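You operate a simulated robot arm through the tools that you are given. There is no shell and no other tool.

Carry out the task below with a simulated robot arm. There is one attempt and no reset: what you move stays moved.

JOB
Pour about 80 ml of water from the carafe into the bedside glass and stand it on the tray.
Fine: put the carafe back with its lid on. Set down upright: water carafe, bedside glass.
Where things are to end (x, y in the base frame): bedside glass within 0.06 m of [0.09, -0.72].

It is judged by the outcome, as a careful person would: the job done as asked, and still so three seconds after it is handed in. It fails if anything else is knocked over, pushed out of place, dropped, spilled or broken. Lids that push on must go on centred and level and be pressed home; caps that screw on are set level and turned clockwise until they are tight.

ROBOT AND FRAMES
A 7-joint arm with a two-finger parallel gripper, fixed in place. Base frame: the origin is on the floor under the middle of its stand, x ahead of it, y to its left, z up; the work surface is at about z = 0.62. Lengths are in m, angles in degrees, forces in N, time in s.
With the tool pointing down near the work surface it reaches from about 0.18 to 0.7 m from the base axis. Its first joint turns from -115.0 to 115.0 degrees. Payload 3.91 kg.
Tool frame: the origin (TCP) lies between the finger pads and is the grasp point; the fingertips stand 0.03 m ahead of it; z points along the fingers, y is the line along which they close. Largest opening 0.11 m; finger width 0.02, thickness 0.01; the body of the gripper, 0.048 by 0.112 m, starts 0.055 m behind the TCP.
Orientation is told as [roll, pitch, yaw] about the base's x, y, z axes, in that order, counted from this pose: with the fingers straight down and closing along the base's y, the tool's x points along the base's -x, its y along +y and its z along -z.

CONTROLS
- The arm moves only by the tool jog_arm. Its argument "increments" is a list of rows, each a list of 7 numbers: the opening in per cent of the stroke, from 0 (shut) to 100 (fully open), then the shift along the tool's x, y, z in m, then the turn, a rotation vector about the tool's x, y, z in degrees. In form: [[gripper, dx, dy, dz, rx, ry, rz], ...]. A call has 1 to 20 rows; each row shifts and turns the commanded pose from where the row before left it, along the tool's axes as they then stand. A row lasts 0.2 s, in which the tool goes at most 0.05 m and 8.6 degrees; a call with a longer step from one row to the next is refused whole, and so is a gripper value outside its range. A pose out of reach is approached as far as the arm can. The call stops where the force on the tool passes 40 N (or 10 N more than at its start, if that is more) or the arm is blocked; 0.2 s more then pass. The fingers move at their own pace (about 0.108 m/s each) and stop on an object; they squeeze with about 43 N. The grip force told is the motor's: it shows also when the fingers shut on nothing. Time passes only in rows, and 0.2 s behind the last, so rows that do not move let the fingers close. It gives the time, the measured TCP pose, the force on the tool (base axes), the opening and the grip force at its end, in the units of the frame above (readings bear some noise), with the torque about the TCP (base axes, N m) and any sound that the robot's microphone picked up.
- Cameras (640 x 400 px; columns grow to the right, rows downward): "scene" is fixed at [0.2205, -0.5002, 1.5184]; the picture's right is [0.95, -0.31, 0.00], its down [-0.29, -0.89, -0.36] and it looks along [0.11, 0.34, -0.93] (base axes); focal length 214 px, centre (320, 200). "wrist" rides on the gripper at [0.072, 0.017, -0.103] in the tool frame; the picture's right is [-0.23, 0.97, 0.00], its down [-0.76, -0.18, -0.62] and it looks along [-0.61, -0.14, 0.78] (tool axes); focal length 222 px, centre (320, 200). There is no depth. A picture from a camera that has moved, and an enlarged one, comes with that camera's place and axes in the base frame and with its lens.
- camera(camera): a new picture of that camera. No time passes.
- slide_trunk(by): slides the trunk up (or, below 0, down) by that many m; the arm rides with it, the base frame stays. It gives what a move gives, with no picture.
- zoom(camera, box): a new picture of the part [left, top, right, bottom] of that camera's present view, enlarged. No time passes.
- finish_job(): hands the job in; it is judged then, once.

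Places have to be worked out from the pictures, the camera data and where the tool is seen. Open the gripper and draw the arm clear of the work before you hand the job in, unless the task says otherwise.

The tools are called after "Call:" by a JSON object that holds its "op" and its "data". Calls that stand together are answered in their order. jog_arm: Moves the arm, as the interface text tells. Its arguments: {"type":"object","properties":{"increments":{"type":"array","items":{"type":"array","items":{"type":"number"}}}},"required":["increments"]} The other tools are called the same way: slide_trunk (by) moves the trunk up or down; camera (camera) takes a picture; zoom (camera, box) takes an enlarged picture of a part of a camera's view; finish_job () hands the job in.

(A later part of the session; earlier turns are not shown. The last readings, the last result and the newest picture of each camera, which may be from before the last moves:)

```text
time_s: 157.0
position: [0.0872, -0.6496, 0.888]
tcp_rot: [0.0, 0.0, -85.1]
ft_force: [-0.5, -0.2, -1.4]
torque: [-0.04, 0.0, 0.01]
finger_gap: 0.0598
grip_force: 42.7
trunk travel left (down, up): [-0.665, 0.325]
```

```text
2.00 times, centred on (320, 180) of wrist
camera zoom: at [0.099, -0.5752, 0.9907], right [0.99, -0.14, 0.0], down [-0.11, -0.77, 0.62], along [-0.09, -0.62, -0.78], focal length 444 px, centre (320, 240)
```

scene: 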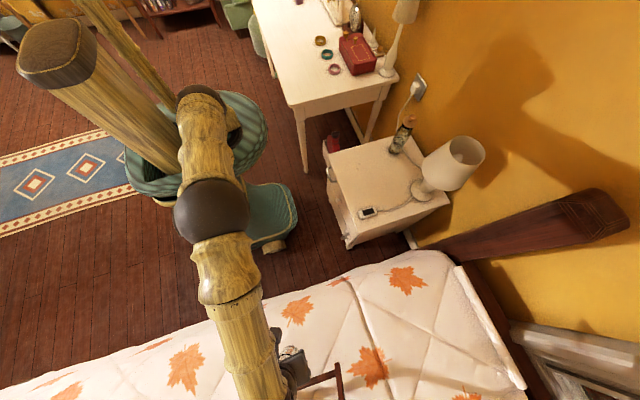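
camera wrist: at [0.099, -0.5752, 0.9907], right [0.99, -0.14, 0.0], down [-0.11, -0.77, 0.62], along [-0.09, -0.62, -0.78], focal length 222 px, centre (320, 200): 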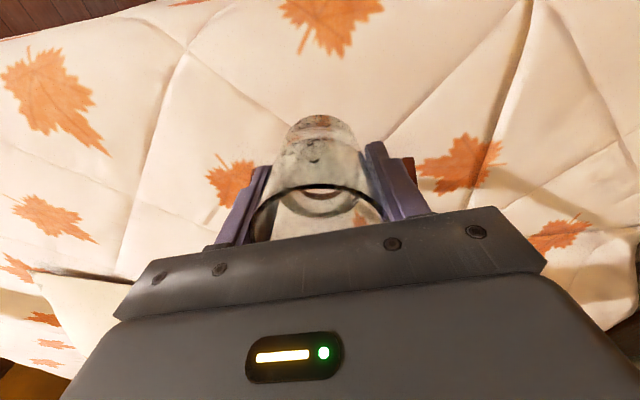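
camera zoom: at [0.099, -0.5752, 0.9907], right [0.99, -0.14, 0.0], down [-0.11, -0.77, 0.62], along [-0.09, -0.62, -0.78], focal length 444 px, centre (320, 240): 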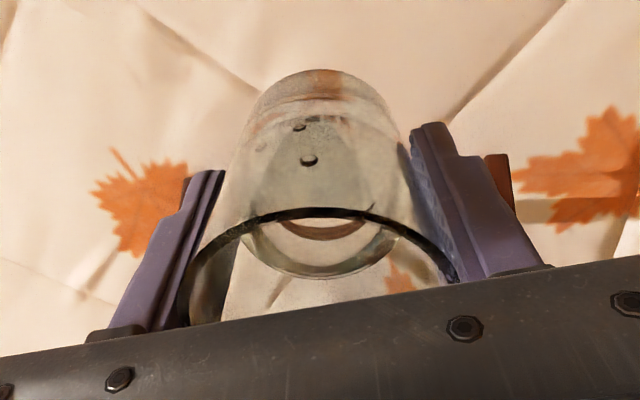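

Something is wrong: the tray was evidently higher than I assumed (its top near z 0.86), and the glass or hand has pushed it. I look closer before moving anything.

Call:
{"op": "zoom", "data": {"camera": "scene", "box": [270, 350, 370, 400]}}

Call:
{"op": "zoom", "data": {"camera": "wrist", "box": [380, 130, 460, 210]}}

Call:
{"op": "zoom", "data": {"camera": "wrist", "box": [0, 200, 180, 400]}}

Call:
{"op": "zoom", "data": {"camera": "wrist", "box": [460, 180, 640, 400]}}

```text
6.40 times, centred on (320, 375) of scene
camera zoom: at [0.2205, -0.5002, 1.5184], right [0.95, -0.31, 0.0], down [-0.29, -0.89, -0.36], along [0.11, 0.34, -0.93], focal length 1373 px, centre (320, -920)
```

zoom: 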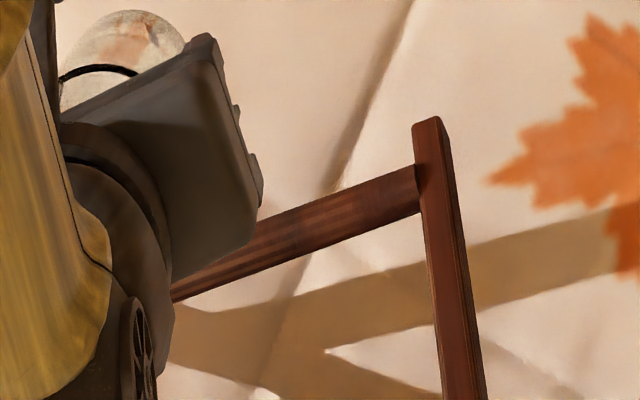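

```text
5.00 times, centred on (420, 170) of wrist
camera zoom: at [0.099, -0.5752, 0.9907], right [0.99, -0.14, 0.0], down [-0.11, -0.77, 0.62], along [-0.09, -0.62, -0.78], focal length 1111 px, centre (-180, 350)
```

zoom: 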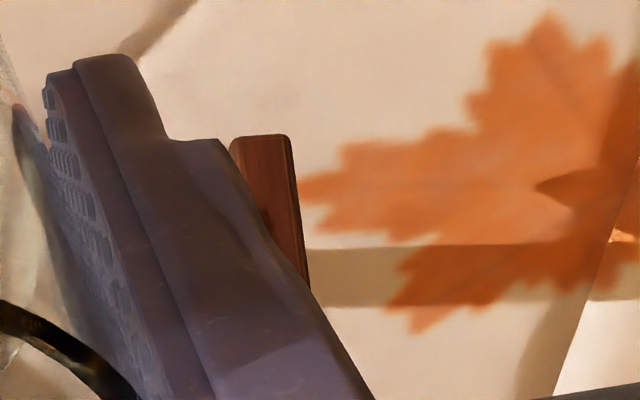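

```text
2.00 times, centred on (90, 300) of wrist
camera zoom: at [0.099, -0.5752, 0.9907], right [0.99, -0.14, 0.0], down [-0.11, -0.77, 0.62], along [-0.09, -0.62, -0.78], focal length 444 px, centre (780, 0)
```

zoom: 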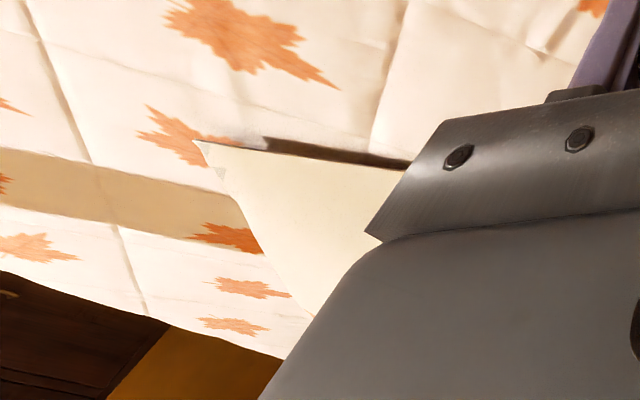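

```text
1.82 times, centred on (550, 290) of wrist
camera zoom: at [0.099, -0.5752, 0.9907], right [0.99, -0.14, 0.0], down [-0.11, -0.77, 0.62], along [-0.09, -0.62, -0.78], focal length 404 px, centre (-98, 36)
```

zoom: 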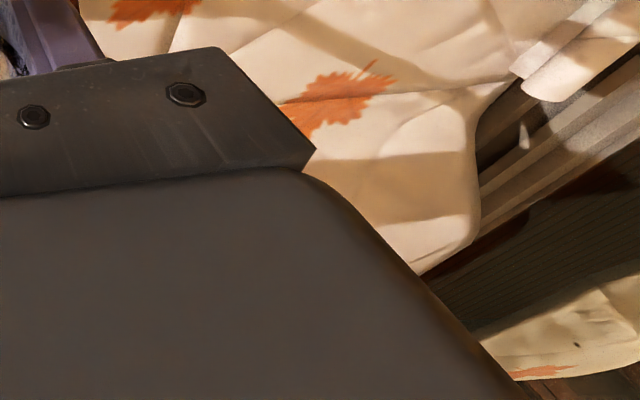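

The tray is tipping away: its front foot is raised to about z 0.71. I cannot reach it from here, so I withdraw the glass safely up and back, and then look at how the tray comes to rest.

Call:
{"op": "jog_arm", "data": {"increments": [[0, 0.01, 0.004, -0.005, 0, 0, 0], [0, 0.02, 0.008, -0.01, 0, 0, 0], [0, 0.03, 0.012, -0.01, 0, 0, 0], [0, 0.03, 0.012, -0.01, 0, 0, 0], [0, 0.03, 0.012, 0, 0, 0, 0], [0, 0.03, 0.012, 0, 0, 0, 0], [0, 0.03, 0.012, 0, 0, 0, 0], [0, 0.02, 0.008, 0, 0, 0, 0], [0, 0.01, 0.004, 0, 0, 0, 0], [0, 0, 0, 0, 0, 0, 0]]}}

Call:
{"op": "camera", "data": {"camera": "scene"}}

Call:
{"op": "zoom", "data": {"camera": "scene", "box": [200, 290, 400, 400]}}

Call:
{"op": "camera", "data": {"camera": "wrist"}}

```text
time_s: 159.2
position: [0.1549, -0.4328, 0.9218]
tcp_rot: [0.0, 0.0, -85.1]
ft_force: [-0.5, 0.3, -3.2]
torque: [0.01, 0.0, 0.01]
finger_gap: 0.0602
grip_force: 42.7
trunk travel left (down, up): [-0.665, 0.325]
```

```text
taken
```

scene: 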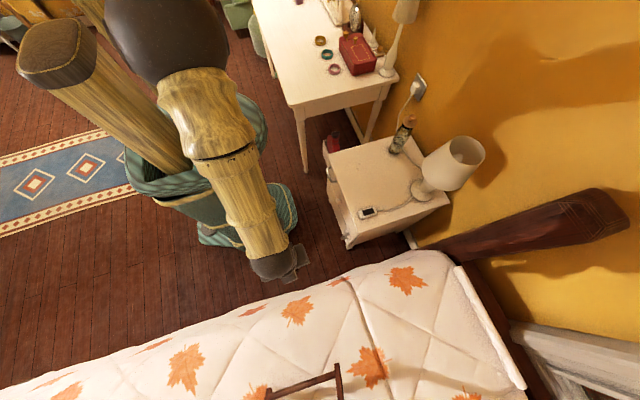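

```text
3.20 times, centred on (300, 345) of scene
camera zoom: at [0.2205, -0.5002, 1.5184], right [0.95, -0.31, 0.0], down [-0.29, -0.89, -0.36], along [0.11, 0.34, -0.93], focal length 686 px, centre (384, -264)
```

zoom: 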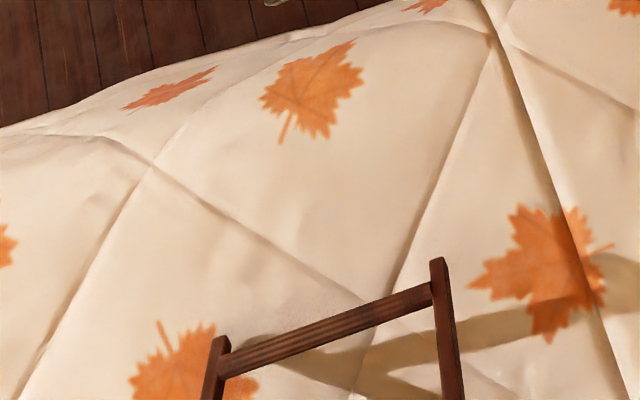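

```text
taken
camera wrist: at [0.1656, -0.3586, 1.0256], right [0.99, -0.14, 0.0], down [-0.11, -0.77, 0.62], along [-0.09, -0.62, -0.78], focal length 222 px, centre (320, 200)
```

wrist: 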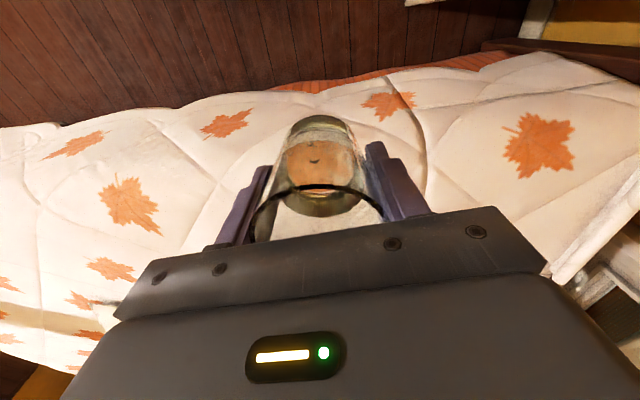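

The tray has come to rest tipped over, with its leg frame in the air. First I will set the glass back safely on the nightstand to free the gripper, and then try to restore the tray. I carry the glass back.

Call:
{"op": "jog_arm", "data": {"increments": [[0, 0.0085, 0.0117, 0, 0, 0, 0], [0, 0.017, 0.0233, 0, 0, 0, 0], [0, 0.017, 0.0233, 0, 0, 0, 0], [0, 0.017, 0.0233, 0, 0, 0, 0], [0, 0.017, 0.0233, 0, 0, 0, 0], [0, 0.017, 0.0233, 0, 0, 0, 0], [0, 0.017, 0.0233, 0, 0, 0, 0], [0, 0.017, 0.0233, 0, 0, 0, 0], [0, 0.017, 0.0233, 0, 0, 0, 0], [0, 0.017, 0.0233, 0, 0, 0, 0], [0, 0.017, 0.0233, 0, 0, 0, 0], [0, 0.017, 0.0233, 0, 0, 0, 0], [0, 0.017, 0.0233, 0, 0, 0, 0], [0, 0.017, 0.0233, 0, 0, 0, 0], [0, 0.017, 0.0233, 0, 0, 0, 0], [0, 0.017, 0.0233, 0, 0, 0, 0], [0, 0.017, 0.0233, 0, 0, 0, 0], [0, 0.0085, 0.0117, 0, 0, 0, 0], [0, 0, 0, 0, 0, 0, 0]]}}

Call:
{"op": "zoom", "data": {"camera": "scene", "box": [320, 90, 440, 210]}}

Call:
{"op": "zoom", "data": {"camera": "scene", "box": [200, 290, 400, 400]}}

```text
time_s: 163.2
position: [0.5261, -0.1107, 0.9229]
tcp_rot: [0.0, -0.1, -85.1]
ft_force: [0.1, -0.1, -2.0]
torque: [-0.05, 0.0, -0.01]
finger_gap: 0.06
grip_force: 43.2
trunk travel left (down, up): [-0.665, 0.325]
```

```text
3.33 times, centred on (380, 150) of scene
camera zoom: at [0.2205, -0.5002, 1.5184], right [0.95, -0.31, 0.0], down [-0.29, -0.89, -0.36], along [0.11, 0.34, -0.93], focal length 715 px, centre (120, 367)
```

zoom: 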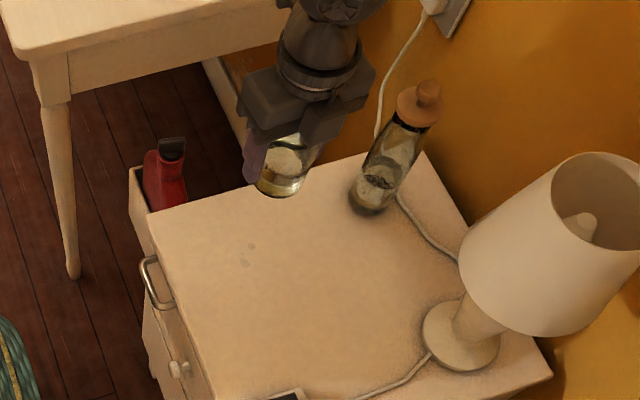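

```text
3.20 times, centred on (300, 345) of scene
camera zoom: at [0.2205, -0.5002, 1.5184], right [0.95, -0.31, 0.0], down [-0.29, -0.89, -0.36], along [0.11, 0.34, -0.93], focal length 686 px, centre (384, -264)
```

zoom: 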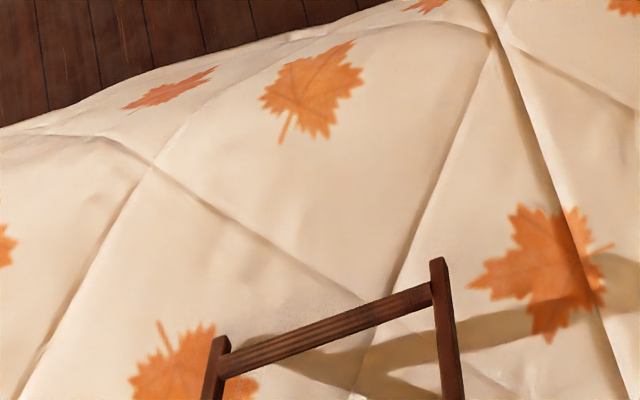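

The glass is back above its nightstand spot. I lower it and set it down as before (contact expected at TCP z 0.669).

Call:
{"op": "jog_arm", "data": {"increments": [[0, 0, 0, 0.02, 0, 0, 0], [0, 0, 0, 0.035, 0, 0, 0], [0, 0, 0, 0.04, 0, 0, 0], [0, 0, 0, 0.04, 0, 0, 0], [0, 0, 0, 0.04, 0, 0, 0], [0, 0, 0, 0.035, 0, 0, 0], [0, 0, 0, 0.025, 0, 0, 0], [0, 0, 0, 0.012, 0, 0, 0], [0, 0, 0, 0, 0, 0, 0]]}}

Call:
{"op": "jog_arm", "data": {"increments": [[0, 0, 0, 0.002, 0, 0, 0], [0, 0, 0, 0.002, 0, 0, 0], [0, 0, 0, 0.001, 0, 0, 0], [0, 0, 0, 0, 0, 0, 0]]}}

```text
time_s: 165.2
position: [0.525, -0.1104, 0.6762]
tcp_rot: [0.0, 0.0, -85.1]
ft_force: [-0.4, -0.4, -2.9]
torque: [-0.01, 0.01, -0.03]
finger_gap: 0.0598
grip_force: 42.6
trunk travel left (down, up): [-0.665, 0.325]
```

```text
time_s: 166.2
position: [0.5242, -0.1111, 0.6705]
tcp_rot: [0.0, -0.1, -85.1]
ft_force: [0.3, -0.4, -1.8]
torque: [-0.03, 0.03, -0.01]
finger_gap: 0.0601
grip_force: 43.3
trunk travel left (down, up): [-0.665, 0.325]
```

Call:
{"op": "jog_arm", "data": {"increments": [[0, 0, 0, 0.001, 0, 0, 0], [0, 0, 0, 0.001, 0, 0, 0], [0, 0, 0, 0, 0, 0, 0]]}}

```text
time_s: 167.0
position: [0.524, -0.1124, 0.6692]
tcp_rot: [0.0, 0.0, -85.0]
ft_force: [0.6, 0.9, -0.5]
torque: [0.03, 0.02, -0.02]
finger_gap: 0.0601
grip_force: 42.7
trunk travel left (down, up): [-0.665, 0.325]
```

The glass is just touching. I go half a millimetre more, open, and rise clear.

Call:
{"op": "jog_arm", "data": {"increments": [[0, 0, 0, 0.0007, 0, 0, 0], [0, 0, 0, 0, 0, 0, 0], [58, 0, 0, 0, 0, 0, 0], [75, 0, 0, 0, 0, 0, 0], [100, 0, 0, 0, 0, 0, 0], [100, 0, 0, -0.02, 0, 0, 0], [100, 0, 0, -0.04, 0, 0, 0], [100, 0, 0, -0.045, 0, 0, 0], [100, 0, 0, -0.045, 0, 0, 0], [100, 0, 0, -0.045, 0, 0, 0], [100, 0, 0, -0.045, 0, 0, 0], [100, 0, 0, -0.045, 0, 0, 0], [100, 0, 0, 0, 0, 0, 0]]}}

Call:
{"op": "zoom", "data": {"camera": "scene", "box": [320, 90, 440, 210]}}

Call:
{"op": "camera", "data": {"camera": "wrist"}}

```text
time_s: 169.8
position: [0.5259, -0.1103, 0.9547]
tcp_rot: [-0.1, -0.2, -85.1]
ft_force: [0.5, -0.8, 0.4]
torque: [0.02, -0.01, -0.01]
finger_gap: 0.1098
grip_force: 0.1
trunk travel left (down, up): [-0.665, 0.325]
```

```text
3.33 times, centred on (380, 150) of scene
camera zoom: at [0.2205, -0.5002, 1.5184], right [0.95, -0.31, 0.0], down [-0.29, -0.89, -0.36], along [0.11, 0.34, -0.93], focal length 715 px, centre (120, 367)
```

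zoom: 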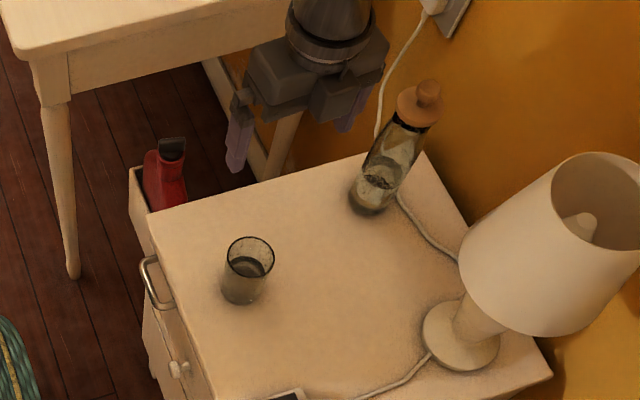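

```text
taken
camera wrist: at [0.537, -0.0364, 1.057], right [0.99, -0.14, 0.0], down [-0.11, -0.77, 0.62], along [-0.09, -0.62, -0.78], focal length 222 px, centre (320, 200)
```

wrist: 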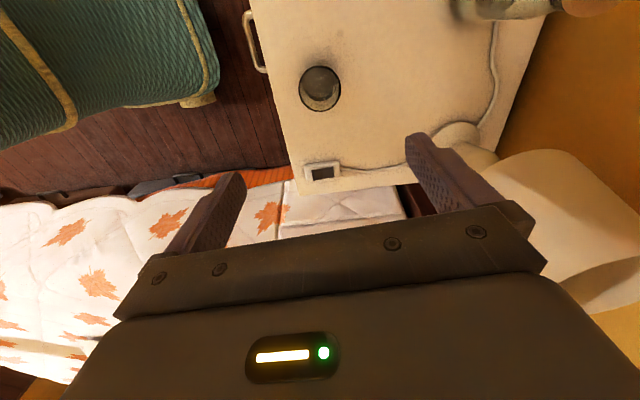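

The glass is safe on the nightstand. Now I move toward the bed at height, and tilt the tool outward 30° so the wrist camera can survey the tipped tray.

Call:
{"op": "jog_arm", "data": {"increments": [[100, -0.0206, -0.0396, -0.004, 0, 0, 0], [100, -0.0206, -0.0396, -0.004, 0, 0, 0], [100, -0.0206, -0.0396, -0.004, 0, 0, 0], [100, -0.0206, -0.0396, -0.004, 0, 0, 0], [100, -0.0206, -0.0396, -0.004, 0, 0, 0], [100, -0.0206, -0.0396, -0.004, 0, 0, 0], [100, -0.0206, -0.0396, -0.004, 0, 0, 0], [100, -0.0206, -0.0396, -0.004, 0, 0, 0], [100, -0.0206, -0.0396, -0.004, 0, 0, 0], [100, -0.0206, -0.0396, -0.004, 0, 0, 0], [100, 0, 0, 0, 0, -7.5, 0], [100, 0, 0, 0, 0, -7.5, 0], [100, 0, 0, 0, 0, -7.5, 0], [100, 0, 0, 0, 0, -7.5, 0], [100, 0, 0, 0, 0, 0, 0]]}}

Call:
{"op": "camera", "data": {"camera": "wrist"}}

Call:
{"op": "camera", "data": {"camera": "scene"}}

```text
time_s: 173.0
position: [0.1495, -0.3552, 0.9951]
tcp_rot: [-0.1, -29.8, -85.1]
ft_force: [-0.3, 0.7, 0.4]
torque: [0.01, 0.0, -0.02]
finger_gap: 0.11
grip_force: 0.1
out of reach, approached as far as the arm can: row 14
trunk travel left (down, up): [-0.665, 0.325]
```

```text
taken
camera wrist: at [0.157, -0.2395, 1.0487], right [0.99, -0.11, 0.11], down [-0.15, -0.36, 0.92], along [-0.06, -0.92, -0.37], focal length 222 px, centre (320, 200)
```

wrist: 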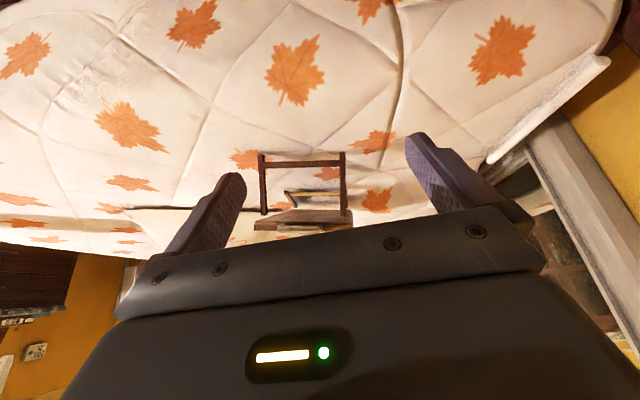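

```text
taken
```

scene: 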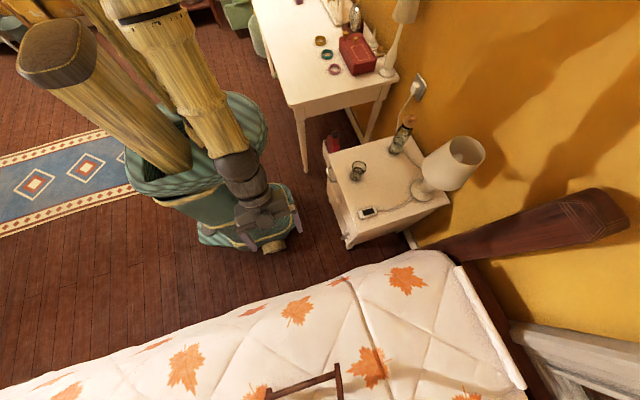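

The tray is visible between the fingers, though the image is upside down. I zoom in on it.

Call:
{"op": "zoom", "data": {"camera": "wrist", "box": [230, 130, 390, 240]}}

```text
3.64 times, centred on (310, 185) of wrist
camera zoom: at [0.157, -0.2395, 1.0487], right [0.99, -0.11, 0.11], down [-0.15, -0.36, 0.92], along [-0.06, -0.92, -0.37], focal length 808 px, centre (356, 254)
```

zoom: 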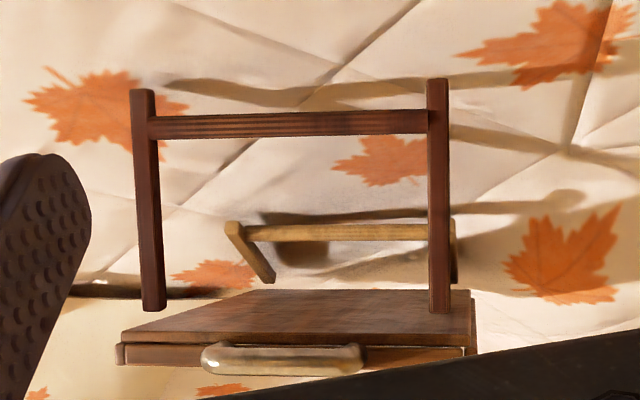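

In this upside-down view the tray seems to be standing on its legs but pushed back, or possibly tilted. I need a better view, so I move closer and higher.

Call:
{"op": "jog_arm", "data": {"increments": [[100, -0.0413, -0.0129, -0.0069, 0, 0, 0], [100, -0.0413, -0.0129, -0.0069, 0, 0, 0], [100, -0.0413, -0.0129, -0.0069, 0, 0, 0], [100, 0, 0, 0, 0, 0, 0]]}}

Call:
{"op": "camera", "data": {"camera": "wrist"}}

Call:
{"op": "zoom", "data": {"camera": "wrist", "box": [210, 100, 410, 240]}}

```text
time_s: 174.0
position: [0.1196, -0.4555, 1.0768]
tcp_rot: [0.0, -30.1, -85.1]
ft_force: [0.2, 0.2, -0.5]
torque: [-0.01, 0.0, 0.01]
finger_gap: 0.1101
grip_force: 0.0
trunk travel left (down, up): [-0.665, 0.325]
```

```text
taken
camera wrist: at [0.1269, -0.3387, 1.1288], right [0.99, -0.11, 0.11], down [-0.15, -0.36, 0.92], along [-0.06, -0.93, -0.37], focal length 222 px, centre (320, 200)
```

wrist: 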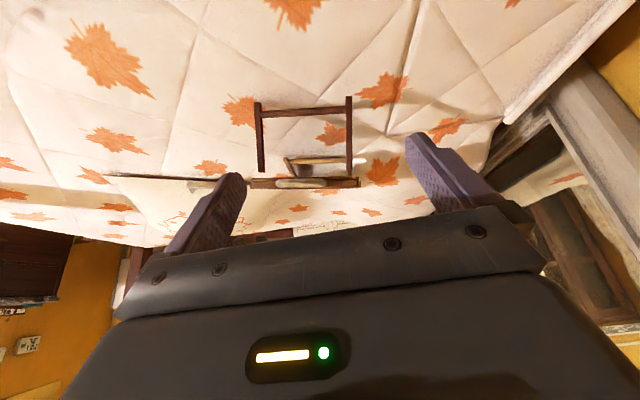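

```text
2.86 times, centred on (310, 170) of wrist
camera zoom: at [0.1269, -0.3387, 1.1288], right [0.99, -0.11, 0.11], down [-0.15, -0.36, 0.92], along [-0.06, -0.93, -0.37], focal length 635 px, centre (349, 286)
```

zoom: 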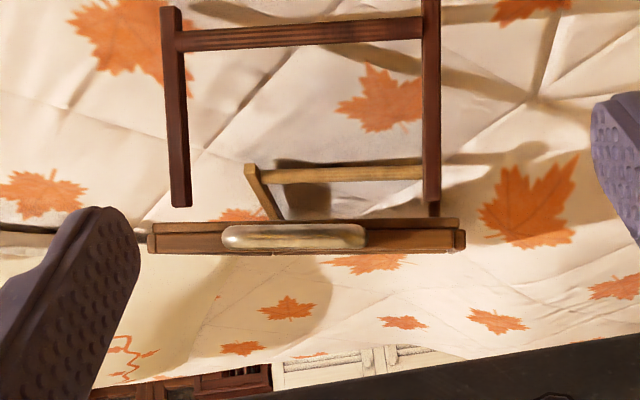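

From here the tray board appears edge-on, which suggests it is tilted back. To be sure of its posture I go around to the side (+x) and look along the bed toward it.

Call:
{"op": "jog_arm", "data": {"increments": [[100, -0.0031, 0.0411, 0.0018, 0, 0, 0], [100, -0.0031, 0.0411, 0.0018, 0, 0, 0], [100, -0.0031, 0.0411, 0.0018, 0, 0, 0], [100, -0.0031, 0.0411, 0.0018, 0, 0, 0], [100, -0.0031, 0.0411, 0.0018, 0, 0, 0], [100, -0.0031, 0.0411, 0.0018, 0, 0, 0], [100, -0.0031, 0.0411, 0.0018, 0, 0, 0], [100, -0.0031, 0.0411, 0.0018, 0, 0, 0], [100, 0, 0, 0, 4.25, 0, 7.36], [100, 0, 0, 0, 4.25, 0, 7.36], [100, 0, 0, 0, 4.25, 0, 7.36], [100, 0, 0, 0, 4.25, 0, 7.36], [100, 0, 0, 0, 4.25, 0, 7.36], [100, 0, 0, 0, 4.25, 0, 7.36], [100, 0, 0, 0, 0, 0, 0]]}}

Call:
{"op": "camera", "data": {"camera": "wrist"}}

```text
time_s: 177.2
position: [0.4487, -0.4554, 1.0764]
tcp_rot: [0.1, -30.1, -136.2]
ft_force: [-0.1, 0.0, -0.9]
torque: [-0.02, -0.04, -0.01]
finger_gap: 0.1101
grip_force: 0.1
trunk travel left (down, up): [-0.665, 0.325]
```

```text
taken
camera wrist: at [0.5441, -0.3877, 1.1281], right [0.53, -0.84, 0.11], down [-0.37, -0.11, 0.92], along [-0.76, -0.53, -0.37], focal length 222 px, centre (320, 200)
```

wrist: 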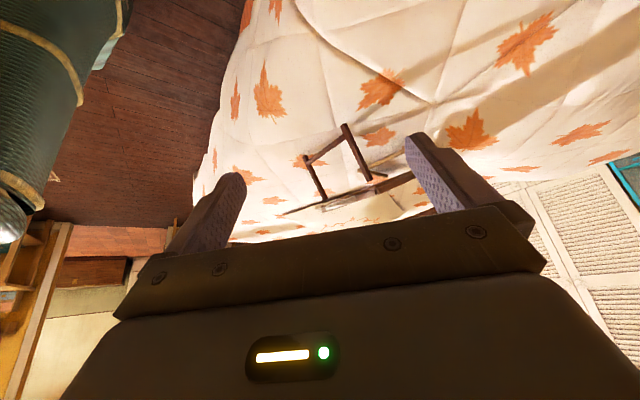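

Call:
{"op": "zoom", "data": {"camera": "wrist", "box": [270, 110, 430, 230]}}

```text
3.33 times, centred on (350, 170) of wrist
camera zoom: at [0.5441, -0.3877, 1.1281], right [0.53, -0.84, 0.11], down [-0.37, -0.11, 0.92], along [-0.76, -0.53, -0.37], focal length 740 px, centre (220, 300)
```

zoom: 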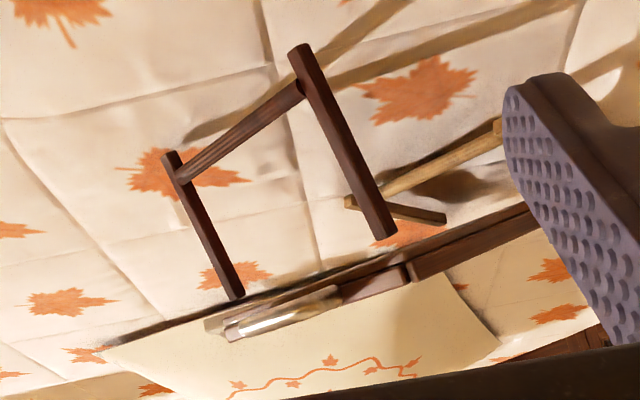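

I triangulated points from two views: the board slopes down toward the rear and the front legs lean back about 30°. I zoom in further to understand the rear part.

Call:
{"op": "zoom", "data": {"camera": "wrist", "box": [330, 130, 420, 200]}}

Call:
{"op": "zoom", "data": {"camera": "wrist", "box": [270, 160, 380, 230]}}

```text
5.71 times, centred on (375, 165) of wrist
camera zoom: at [0.5441, -0.3877, 1.1281], right [0.53, -0.84, 0.11], down [-0.37, -0.11, 0.92], along [-0.76, -0.53, -0.37], focal length 1269 px, centre (6, 400)
```

zoom: 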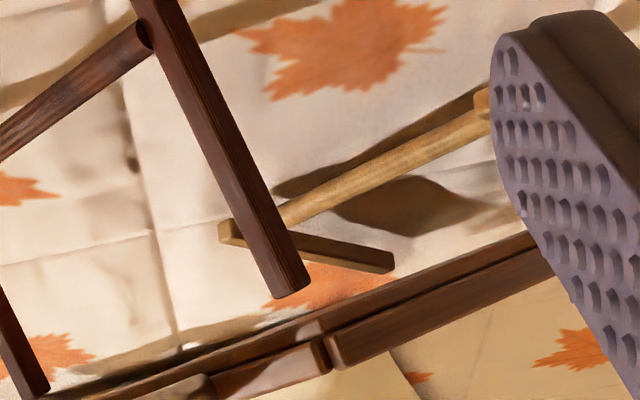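

```text
5.71 times, centred on (325, 195) of wrist
camera zoom: at [0.5441, -0.3877, 1.1281], right [0.53, -0.84, 0.11], down [-0.37, -0.11, 0.92], along [-0.76, -0.53, -0.37], focal length 1269 px, centre (291, 229)
```

zoom: 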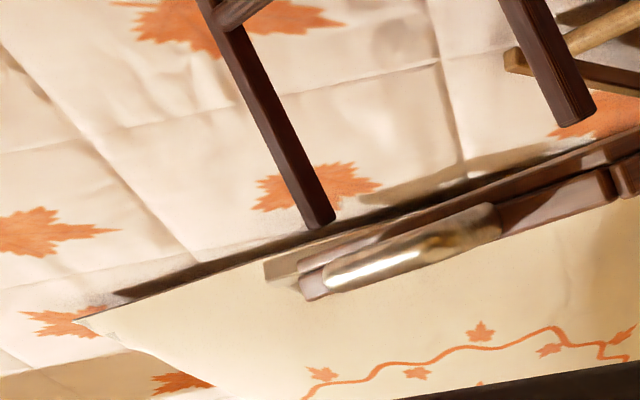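

The board's front edge (with the handle) is now at about y -0.81, z 0.89, the front legs are still deployed, and a second leg frame seems to lie flat on the bed at the rear, as if folded. I move to a closer side view to confirm this.

Call:
{"op": "jog_arm", "data": {"increments": [[100, -0.0286, 0.0237, 0.0166, 0, 0, 0], [100, -0.0286, 0.0237, 0.0166, 0, 0, 0], [100, -0.0286, 0.0237, 0.0166, 0, 0, 0], [100, -0.0286, 0.0237, 0.0166, 0, 0, 0], [100, 0, 0, 0, 4.18, 0, 7.21], [100, 0, 0, 0, 4.18, 0, 7.21], [100, 0, 0, 0, 4.18, 0, 7.21], [100, 0, 0, 0, 0, 0, 0]]}}

Call:
{"op": "camera", "data": {"camera": "wrist"}}

Call:
{"op": "zoom", "data": {"camera": "wrist", "box": [220, 80, 440, 240]}}

```text
time_s: 179.0
position: [0.4003, -0.559, 1.0687]
tcp_rot: [0.1, -30.0, -161.1]
ft_force: [1.7, 0.5, 0.7]
torque: [-0.07, 0.04, -0.01]
finger_gap: 0.1099
grip_force: 0.1
out of reach, approached as far as the arm can: row 4, 5, 6, 7
trunk travel left (down, up): [-0.665, 0.325]
```

```text
taken
camera wrist: at [0.5143, -0.5372, 1.1222], right [0.13, -0.98, 0.12], down [-0.39, 0.06, 0.92], along [-0.91, -0.16, -0.37], focal length 222 px, centre (320, 200)
```

wrist: 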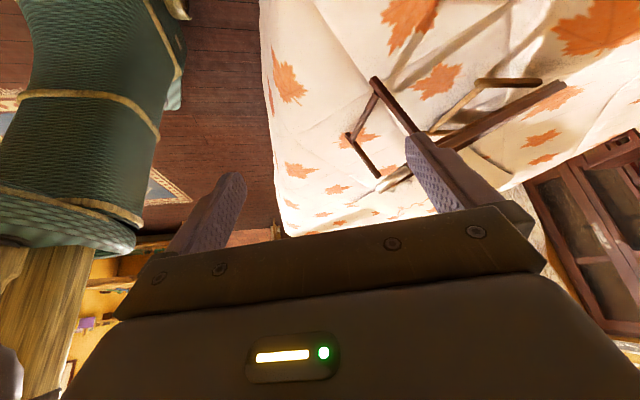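

```text
2.50 times, centred on (330, 160) of wrist
camera zoom: at [0.5143, -0.5372, 1.1222], right [0.13, -0.98, 0.12], down [-0.39, 0.06, 0.92], along [-0.91, -0.16, -0.37], focal length 555 px, centre (295, 300)
```

zoom: 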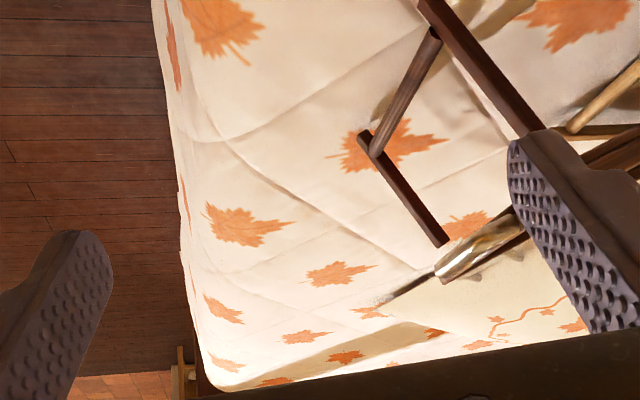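

This side view shows the tray well at the right. I zoom in on it.

Call:
{"op": "zoom", "data": {"camera": "wrist", "box": [340, 50, 600, 210]}}

```text
2.46 times, centred on (470, 130) of wrist
camera zoom: at [0.5143, -0.5372, 1.1222], right [0.13, -0.98, 0.12], down [-0.39, 0.06, 0.92], along [-0.91, -0.16, -0.37], focal length 547 px, centre (-49, 372)
```

zoom: 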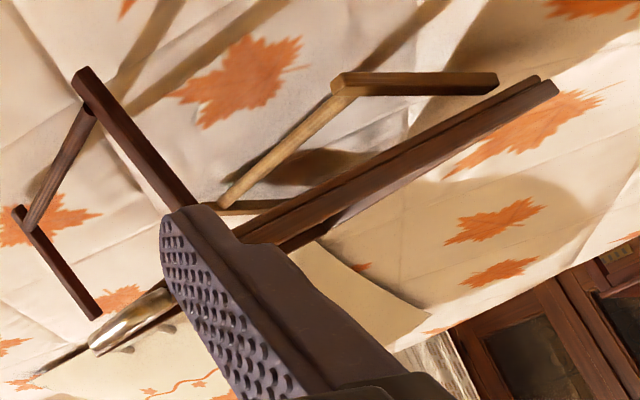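

Confirmed: the rear leg frame has folded flat under the board, so the tray slopes down to the rear, while the front legs are still deployed. I will try to restore it. First I return the tool to a plain downward orientation at a comfortable place.

Call:
{"op": "jog_arm", "data": {"increments": [[100, 0, 0, 0, 0, 7.5, 0], [100, 0, 0, 0, 0, 7.5, 0], [100, 0, 0, 0, 0, 7.5, 0], [100, 0, 0, 0, 0, 7.5, 0], [100, 0.001, -0.042, 0, 0, 0, 0], [100, 0.001, -0.042, 0, 0, 0, 0], [100, 0.001, -0.042, 0, 0, 0, 0], [100, 0.001, -0.042, 0, 0, 0, 0], [100, 0, 0, 0, 0, 0, 0]]}}

Call:
{"op": "jog_arm", "data": {"increments": [[100, 0, 0, 0, 0, 0, -8.5], [100, 0, 0, 0, 0, 0, -8.5], [100, 0, 0, 0, 0, 0, -8.5], [100, 0, 0, 0, 0, 0, -8.5], [100, 0, 0, 0, 0, 0, -8.5], [100, 0, 0, 0, 0, 0, -8.5], [100, 0, 0, 0, 0, 0, -8.5], [100, 0, 0, 0, 0, 0, -8.5], [100, 0, 0, 0, 0, 0, -8.5], [100, 0, 0, 0, 0, 0, -8.5], [100, 0, 0, 0, 0, 0, -8.5], [100, 0, 0, 0, 0, 0, -8.5], [100, 0, 0, 0, 0, 0, -8.5], [100, 0, 0, 0, 0, 0, -8.5], [100, 0, 0, 0, 0, 0, -8.5], [100, 0, 0, 0, 0, 0, -8.5], [100, 0, 0, 0, 0, 0, -8.5], [100, 0, 0, 0, 0, 0, -8.5], [100, 0, 0, 0, 0, 0, -8.1], [100, 0, 0, 0, 0, 0, 0]]}}

Call:
{"op": "camera", "data": {"camera": "scene"}}

```text
time_s: 181.0
position: [0.3498, -0.4008, 1.0688]
tcp_rot: [-0.1, 0.0, -161.1]
ft_force: [-1.1, -0.6, 0.5]
torque: [-0.02, 0.0, 0.04]
finger_gap: 0.1098
grip_force: 0.1
trunk travel left (down, up): [-0.665, 0.325]
```

```text
time_s: 185.2
position: [0.3481, -0.4008, 1.0686]
tcp_rot: [0.0, 0.0, 0.1]
ft_force: [0.6, -0.6, 0.1]
torque: [0.02, 0.0, 0.01]
finger_gap: 0.1102
grip_force: 0.0
trunk travel left (down, up): [-0.665, 0.325]
```

```text
taken
```

scene: 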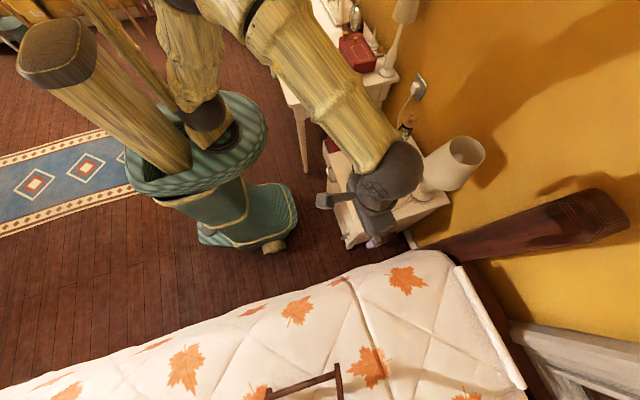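

The tool points straight down again with the fingers closing along y, which suits gripping the tray's front handle (a bar along x near (0.065, -0.77, 0.91)). I move over in that direction at height.

Call:
{"op": "jog_arm", "data": {"increments": [[100, 0.0354, -0.0275, 0, 0, 0, 0], [100, 0.0354, -0.0275, 0, 0, 0, 0], [100, 0.0354, -0.0275, 0, 0, 0, 0], [100, 0.0354, -0.0275, 0, 0, 0, 0], [100, 0.0354, -0.0275, 0, 0, 0, 0], [100, 0.0354, -0.0275, 0, 0, 0, 0], [100, 0.0354, -0.0275, 0, 0, 0, 0], [100, 0.0354, -0.0275, 0, 0, 0, 0], [100, 0, 0, 0, 6, 0, 0], [100, 0, 0, 0, 7, 0, 0], [100, 0, 0, 0, 7, 0, 0], [100, 0, 0, 0, 7, 0, 0], [100, 0, 0, 0, 0, 0, 0]]}}

Call:
{"op": "camera", "data": {"camera": "wrist"}}

Call:
{"op": "camera", "data": {"camera": "scene"}}

```text
time_s: 188.0
position: [0.0652, -0.6238, 1.0683]
tcp_rot: [-27.2, 0.0, -0.1]
ft_force: [-0.1, 0.3, 0.4]
torque: [-0.01, -0.01, 0.0]
finger_gap: 0.1102
grip_force: 0.0
trunk travel left (down, up): [-0.665, 0.325]
```

```text
taken
camera wrist: at [-0.0076, -0.5595, 1.1515], right [0.23, 0.87, -0.44], down [0.76, 0.13, 0.64], along [0.61, -0.48, -0.63], focal length 222 px, centre (320, 200)
```

wrist: 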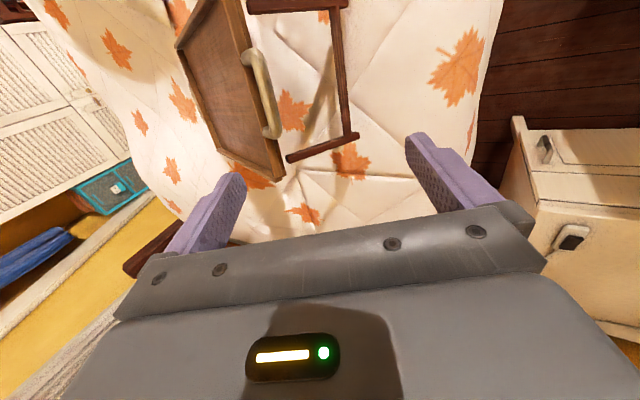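

```text
taken
```

scene: 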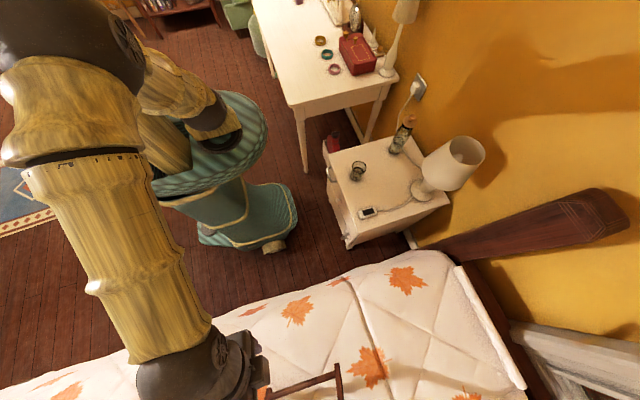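

Now the wrist camera gives a clear view of the tray's top and handle. I zoom in.

Call:
{"op": "zoom", "data": {"camera": "wrist", "box": [160, 0, 380, 190]}}

```text
2.11 times, centred on (270, 95) of wrist
camera zoom: at [-0.0076, -0.5595, 1.1515], right [0.23, 0.87, -0.44], down [0.76, 0.13, 0.64], along [0.61, -0.48, -0.63], focal length 468 px, centre (425, 421)
```

zoom: 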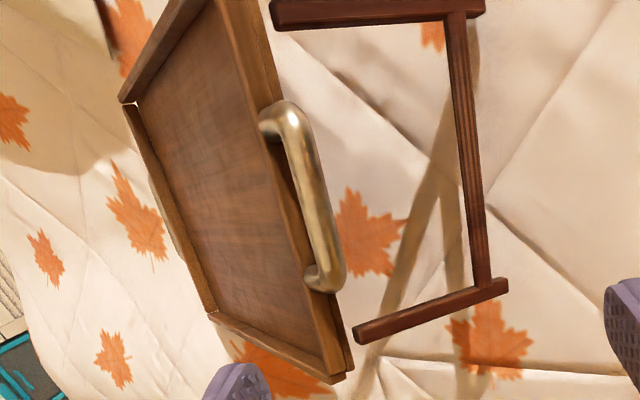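

This view shows the tray clearly: a board about 0.26 x 0.40 m with its front edge at (-0.07..0.19, -0.81, 0.89), sloping down about 25° to the rear with the rear legs folded. I plan to clamp the front edge at its centre, lift the whole tray so the rear legs can swing out, and set it back. I tilt the tool to lie parallel to the board.

Call:
{"op": "jog_arm", "data": {"increments": [[100, 0, 0, 0, 6.6, 0, 0], [100, 0, 0, 0, 6.6, 0, 0], [100, 0, 0, 0, 6.6, 0, 0], [100, 0, 0, 0, 6.6, 0, 0], [100, 0, 0, 0, 6.6, 0, 0], [100, 0, 0, 0, 6.6, 0, 0], [100, 0, 0, 0, 0, 0, 4.8], [100, 0, 0, 0, 0, 0, 4.8], [100, 0, 0, 0, 0, -3.7, 0], [100, 0, 0, 0, 0, 0, 0]]}}

Call:
{"op": "camera", "data": {"camera": "wrist"}}

Call:
{"op": "camera", "data": {"camera": "scene"}}

```text
time_s: 190.2
position: [0.0658, -0.6213, 1.0683]
tcp_rot: [-66.9, -10.2, -0.4]
ft_force: [0.1, 0.1, 0.0]
torque: [0.0, 0.01, 0.01]
finger_gap: 0.11
grip_force: 0.0
trunk travel left (down, up): [-0.665, 0.325]
```

```text
taken
camera wrist: at [-0.0094, -0.5183, 1.0798], right [0.39, 0.38, -0.84], down [0.68, 0.5, 0.54], along [0.62, -0.78, -0.07], focal length 222 px, centre (320, 200)
```

wrist: 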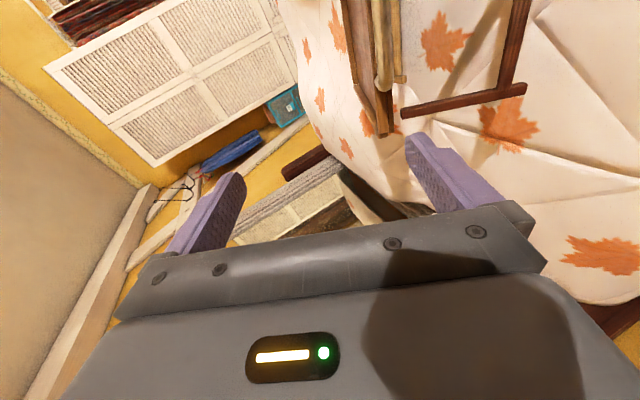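

```text
taken
```

scene: 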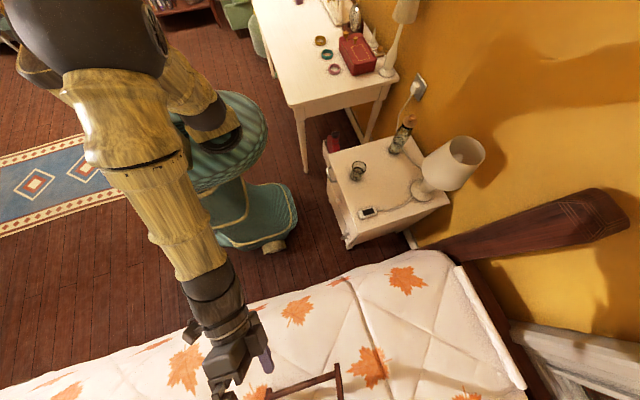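

The tool is now parallel to the board. I move it in line with the front edge, stopping about 12 cm short, and check the alignment.

Call:
{"op": "jog_arm", "data": {"increments": [[100, 0.0085, 0.0249, 0.022, 0, 0, 0], [100, 0.0085, 0.0249, 0.025, 0, 0, 0], [100, 0.0085, 0.0249, 0.025, 0, 0, 0], [100, 0.0086, 0.0248, 0.025, 0, 0, 0], [100, 0, 0, 0, 0, 0, 0]]}}

Call:
{"op": "camera", "data": {"camera": "wrist"}}

Call:
{"op": "zoom", "data": {"camera": "scene", "box": [180, 260, 380, 400]}}

```text
time_s: 191.4
position: [0.0543, -0.672, 0.9354]
tcp_rot: [-66.9, -10.4, -0.3]
ft_force: [1.0, -0.3, -0.6]
torque: [-0.02, -0.04, -0.03]
finger_gap: 0.1099
grip_force: 0.1
trunk travel left (down, up): [-0.665, 0.325]
```

```text
taken
camera wrist: at [-0.0203, -0.5688, 0.9454], right [0.39, 0.38, -0.84], down [0.68, 0.5, 0.54], along [0.62, -0.78, -0.07], focal length 222 px, centre (320, 200)
```

wrist: 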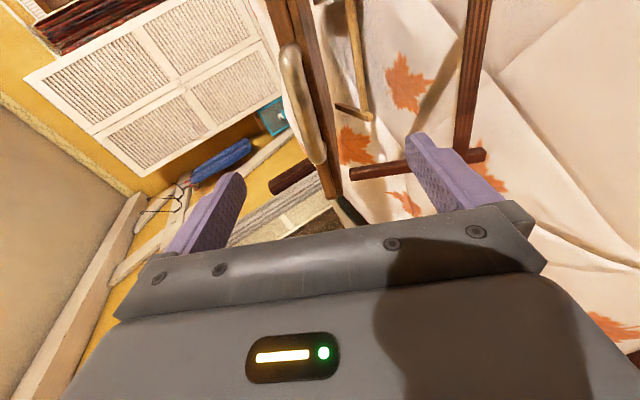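

```text
2.86 times, centred on (280, 330) of scene
camera zoom: at [0.2205, -0.5002, 1.5184], right [0.95, -0.31, 0.0], down [-0.29, -0.89, -0.36], along [0.11, 0.34, -0.93], focal length 613 px, centre (434, -171)
```

zoom: 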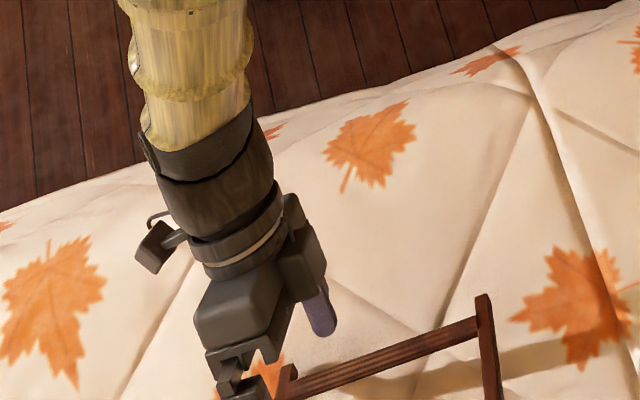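

Call:
{"op": "zoom", "data": {"camera": "wrist", "box": [220, 0, 420, 200]}}

```text
2.00 times, centred on (320, 100) of wrist
camera zoom: at [-0.0203, -0.5688, 0.9454], right [0.39, 0.38, -0.84], down [0.68, 0.5, 0.54], along [0.62, -0.78, -0.07], focal length 444 px, centre (320, 400)
```

zoom: 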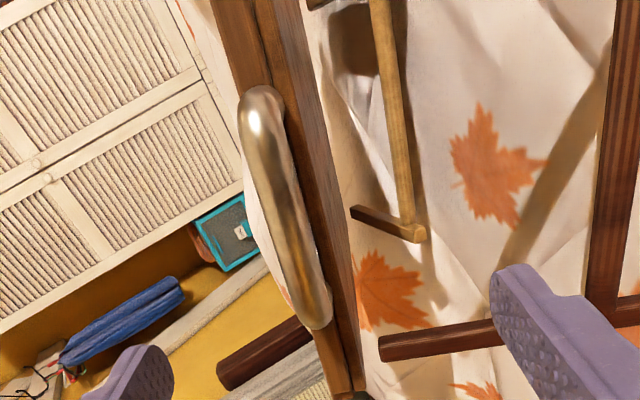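

The board edge and handle are just ahead; the tool axis is about 1 cm below their middle and 1 cm to the right of centre. I correct that and advance 8 cm with the fingers fully open, one above and one below the board.

Call:
{"op": "jog_arm", "data": {"increments": [[100, 0.012, -0.01, 0, 0, 0, 0], [100, 0, 0, 0.03, 0, 0, 0], [100, 0, 0, 0.03, 0, 0, 0], [100, 0, 0, 0.02, 0, 0, 0], [100, 0, 0, 0, 0, 0, 0]]}}

Call:
{"op": "camera", "data": {"camera": "wrist"}}

Call:
{"op": "zoom", "data": {"camera": "wrist", "box": [220, 0, 420, 200]}}

```text
time_s: 192.6
position: [0.0458, -0.7485, 0.9114]
tcp_rot: [-66.8, -10.3, -0.5]
ft_force: [-0.2, 0.2, -0.4]
torque: [0.01, -0.04, -0.01]
finger_gap: 0.1099
grip_force: 0.1
trunk travel left (down, up): [-0.665, 0.325]
```

```text
taken
camera wrist: at [-0.0284, -0.6458, 0.923], right [0.39, 0.38, -0.84], down [0.68, 0.5, 0.54], along [0.62, -0.78, -0.07], focal length 222 px, centre (320, 200)
```

wrist: 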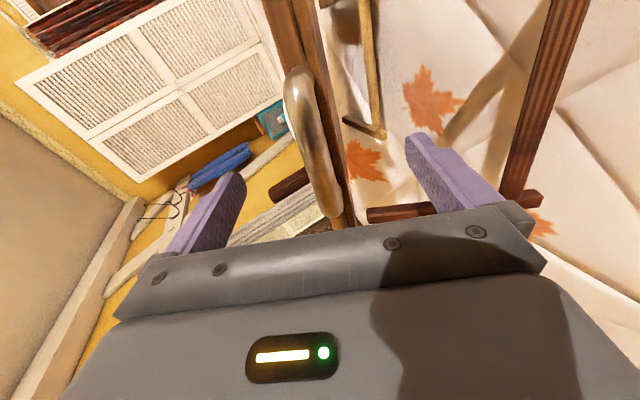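

```text
2.00 times, centred on (320, 100) of wrist
camera zoom: at [-0.0284, -0.6458, 0.923], right [0.39, 0.38, -0.84], down [0.68, 0.5, 0.54], along [0.62, -0.78, -0.07], focal length 444 px, centre (320, 400)
```

zoom: 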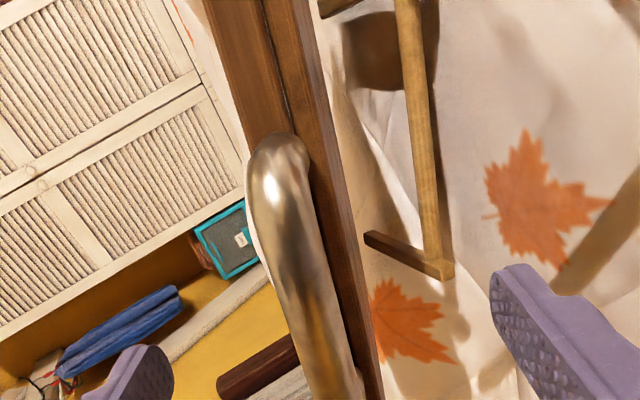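

The handle is centred along the edge and the board is about 6 mm above the axis. I correct that and advance another 6 cm so the fingers straddle the edge.

Call:
{"op": "jog_arm", "data": {"increments": [[100, 0.002, -0.006, 0, 0, 0, 0], [100, 0, 0, 0.02, 0, 0, 0], [100, 0, 0, 0.02, 0, 0, 0], [100, 0, 0, 0.015, 0, 0, 0], [100, 0, 0, 0, 0, 0, 0]]}}

Call:
{"op": "camera", "data": {"camera": "wrist"}}

Call:
{"op": "zoom", "data": {"camera": "scene", "box": [220, 330, 360, 400]}}

```text
time_s: 193.8
position: [0.0461, -0.8011, 0.896]
tcp_rot: [-66.8, -10.3, -0.4]
ft_force: [-0.2, 0.9, 0.2]
torque: [-0.02, 0.02, 0.0]
finger_gap: 0.1103
grip_force: 0.0
trunk travel left (down, up): [-0.665, 0.325]
```

```text
taken
camera wrist: at [-0.0279, -0.6985, 0.9062], right [0.39, 0.38, -0.84], down [0.68, 0.5, 0.54], along [0.62, -0.78, -0.07], focal length 222 px, centre (320, 200)
```

wrist: 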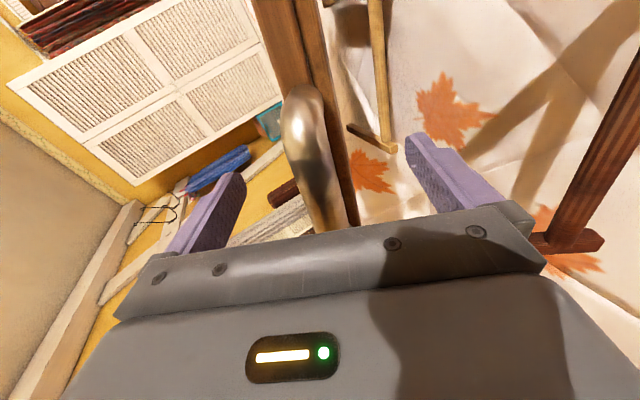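

```text
4.57 times, centred on (290, 365) of scene
camera zoom: at [0.2205, -0.5002, 1.5184], right [0.95, -0.31, 0.0], down [-0.29, -0.89, -0.36], along [0.11, 0.34, -0.93], focal length 980 px, centre (457, -554)
```

zoom: 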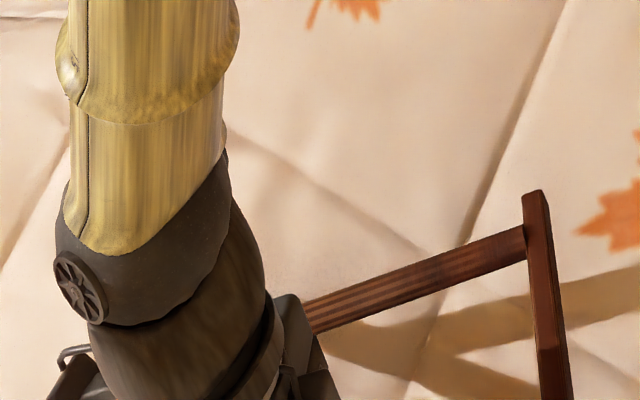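

The fingers now straddle the edge, with the tips about 2 cm past it. I advance another 1.5 cm and then close gently partway, watching forces.

Call:
{"op": "jog_arm", "data": {"increments": [[100, 0, 0, 0.01, 0, 0, 0], [100, 0, 0, 0.006, 0, 0, 0], [100, 0, 0, 0, 0, 0, 0]]}}

Call:
{"op": "jog_arm", "data": {"increments": [[85, 0, 0, 0, 0, 0, 0], [72, 0, 0, 0, 0, 0, 0], [62, 0, 0, 0, 0, 0, 0], [55, 0, 0, 0, 0, 0, 0], [55, 0, 0, 0, 0, 0, 0]]}}

Call:
{"op": "camera", "data": {"camera": "wrist"}}

```text
time_s: 194.6
position: [0.0476, -0.8169, 0.8888]
tcp_rot: [-66.9, -10.3, -0.4]
ft_force: [-0.5, 0.6, -0.3]
torque: [-0.03, 0.02, 0.02]
finger_gap: 0.1098
grip_force: 0.0
trunk travel left (down, up): [-0.665, 0.325]
```

```text
time_s: 195.8
position: [0.0462, -0.8156, 0.8891]
tcp_rot: [-66.9, -10.4, -0.4]
ft_force: [0.0, -0.7, -0.6]
torque: [0.0, -0.04, -0.04]
finger_gap: 0.0606
grip_force: 0.0
trunk travel left (down, up): [-0.665, 0.325]
```

```text
taken
camera wrist: at [-0.0271, -0.7127, 0.9], right [0.39, 0.38, -0.84], down [0.68, 0.5, 0.54], along [0.62, -0.78, -0.07], focal length 222 px, centre (320, 200)
```

wrist: 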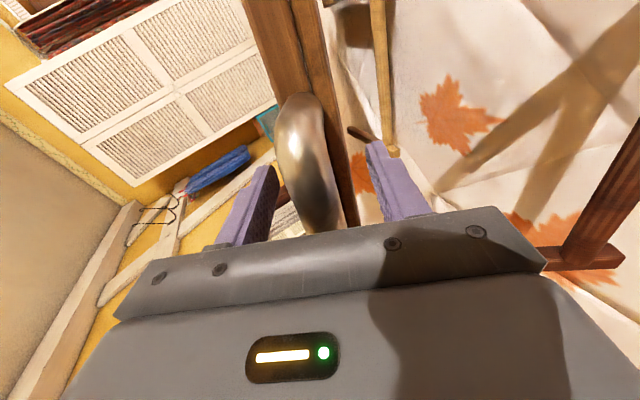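

The board and handle are between the fingers, slightly nearer the upper one. I shift 4 mm up along the finger axis and close.

Call:
{"op": "jog_arm", "data": {"increments": [[55, 0, -0.004, 0, 0, 0, 0], [48, 0, 0, 0, 0, 0, 0], [42, 0, 0, 0, 0, 0, 0], [36, 0, 0, 0, 0, 0, 0], [28, 0, 0, 0, 0, 0, 0], [10, 0, 0, 0, 0, 0, 0], [0, 0, 0, 0, 0, 0, 0]]}}

Call:
{"op": "camera", "data": {"camera": "wrist"}}

Call:
{"op": "zoom", "data": {"camera": "scene", "box": [200, 290, 400, 400]}}

```text
time_s: 197.4
position: [0.0459, -0.8189, 0.8926]
tcp_rot: [-66.8, -10.3, -0.4]
ft_force: [-0.5, 0.9, 0.4]
torque: [0.81, 0.2, -0.08]
finger_gap: 0.0268
grip_force: 43.0
trunk travel left (down, up): [-0.665, 0.325]
```

```text
taken
camera wrist: at [-0.0279, -0.7147, 0.9029], right [0.39, 0.38, -0.84], down [0.68, 0.5, 0.54], along [0.62, -0.78, -0.07], focal length 222 px, centre (320, 200)
```

wrist: 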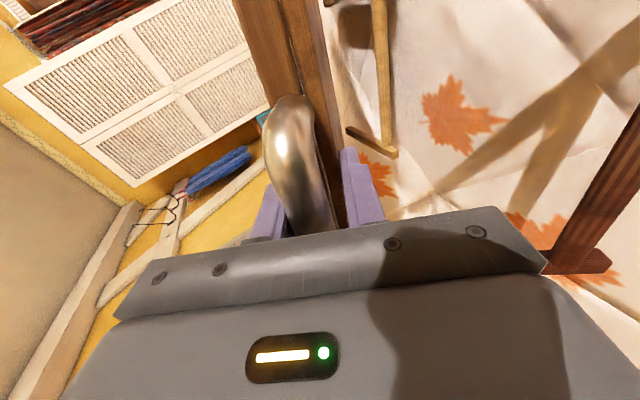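

```text
3.20 times, centred on (300, 345) of scene
camera zoom: at [0.2205, -0.5002, 1.5184], right [0.95, -0.31, 0.0], down [-0.29, -0.89, -0.36], along [0.11, 0.34, -0.93], focal length 686 px, centre (384, -264)
```

zoom: 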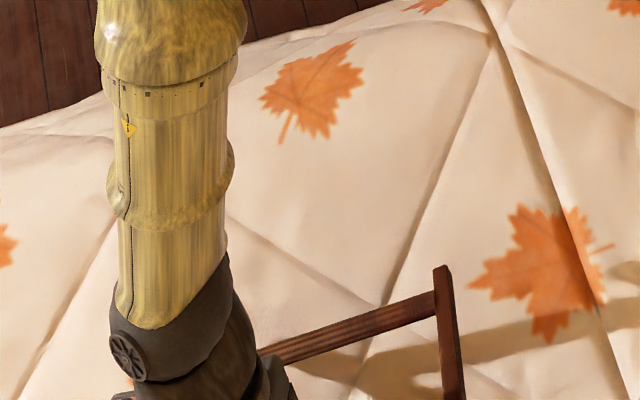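

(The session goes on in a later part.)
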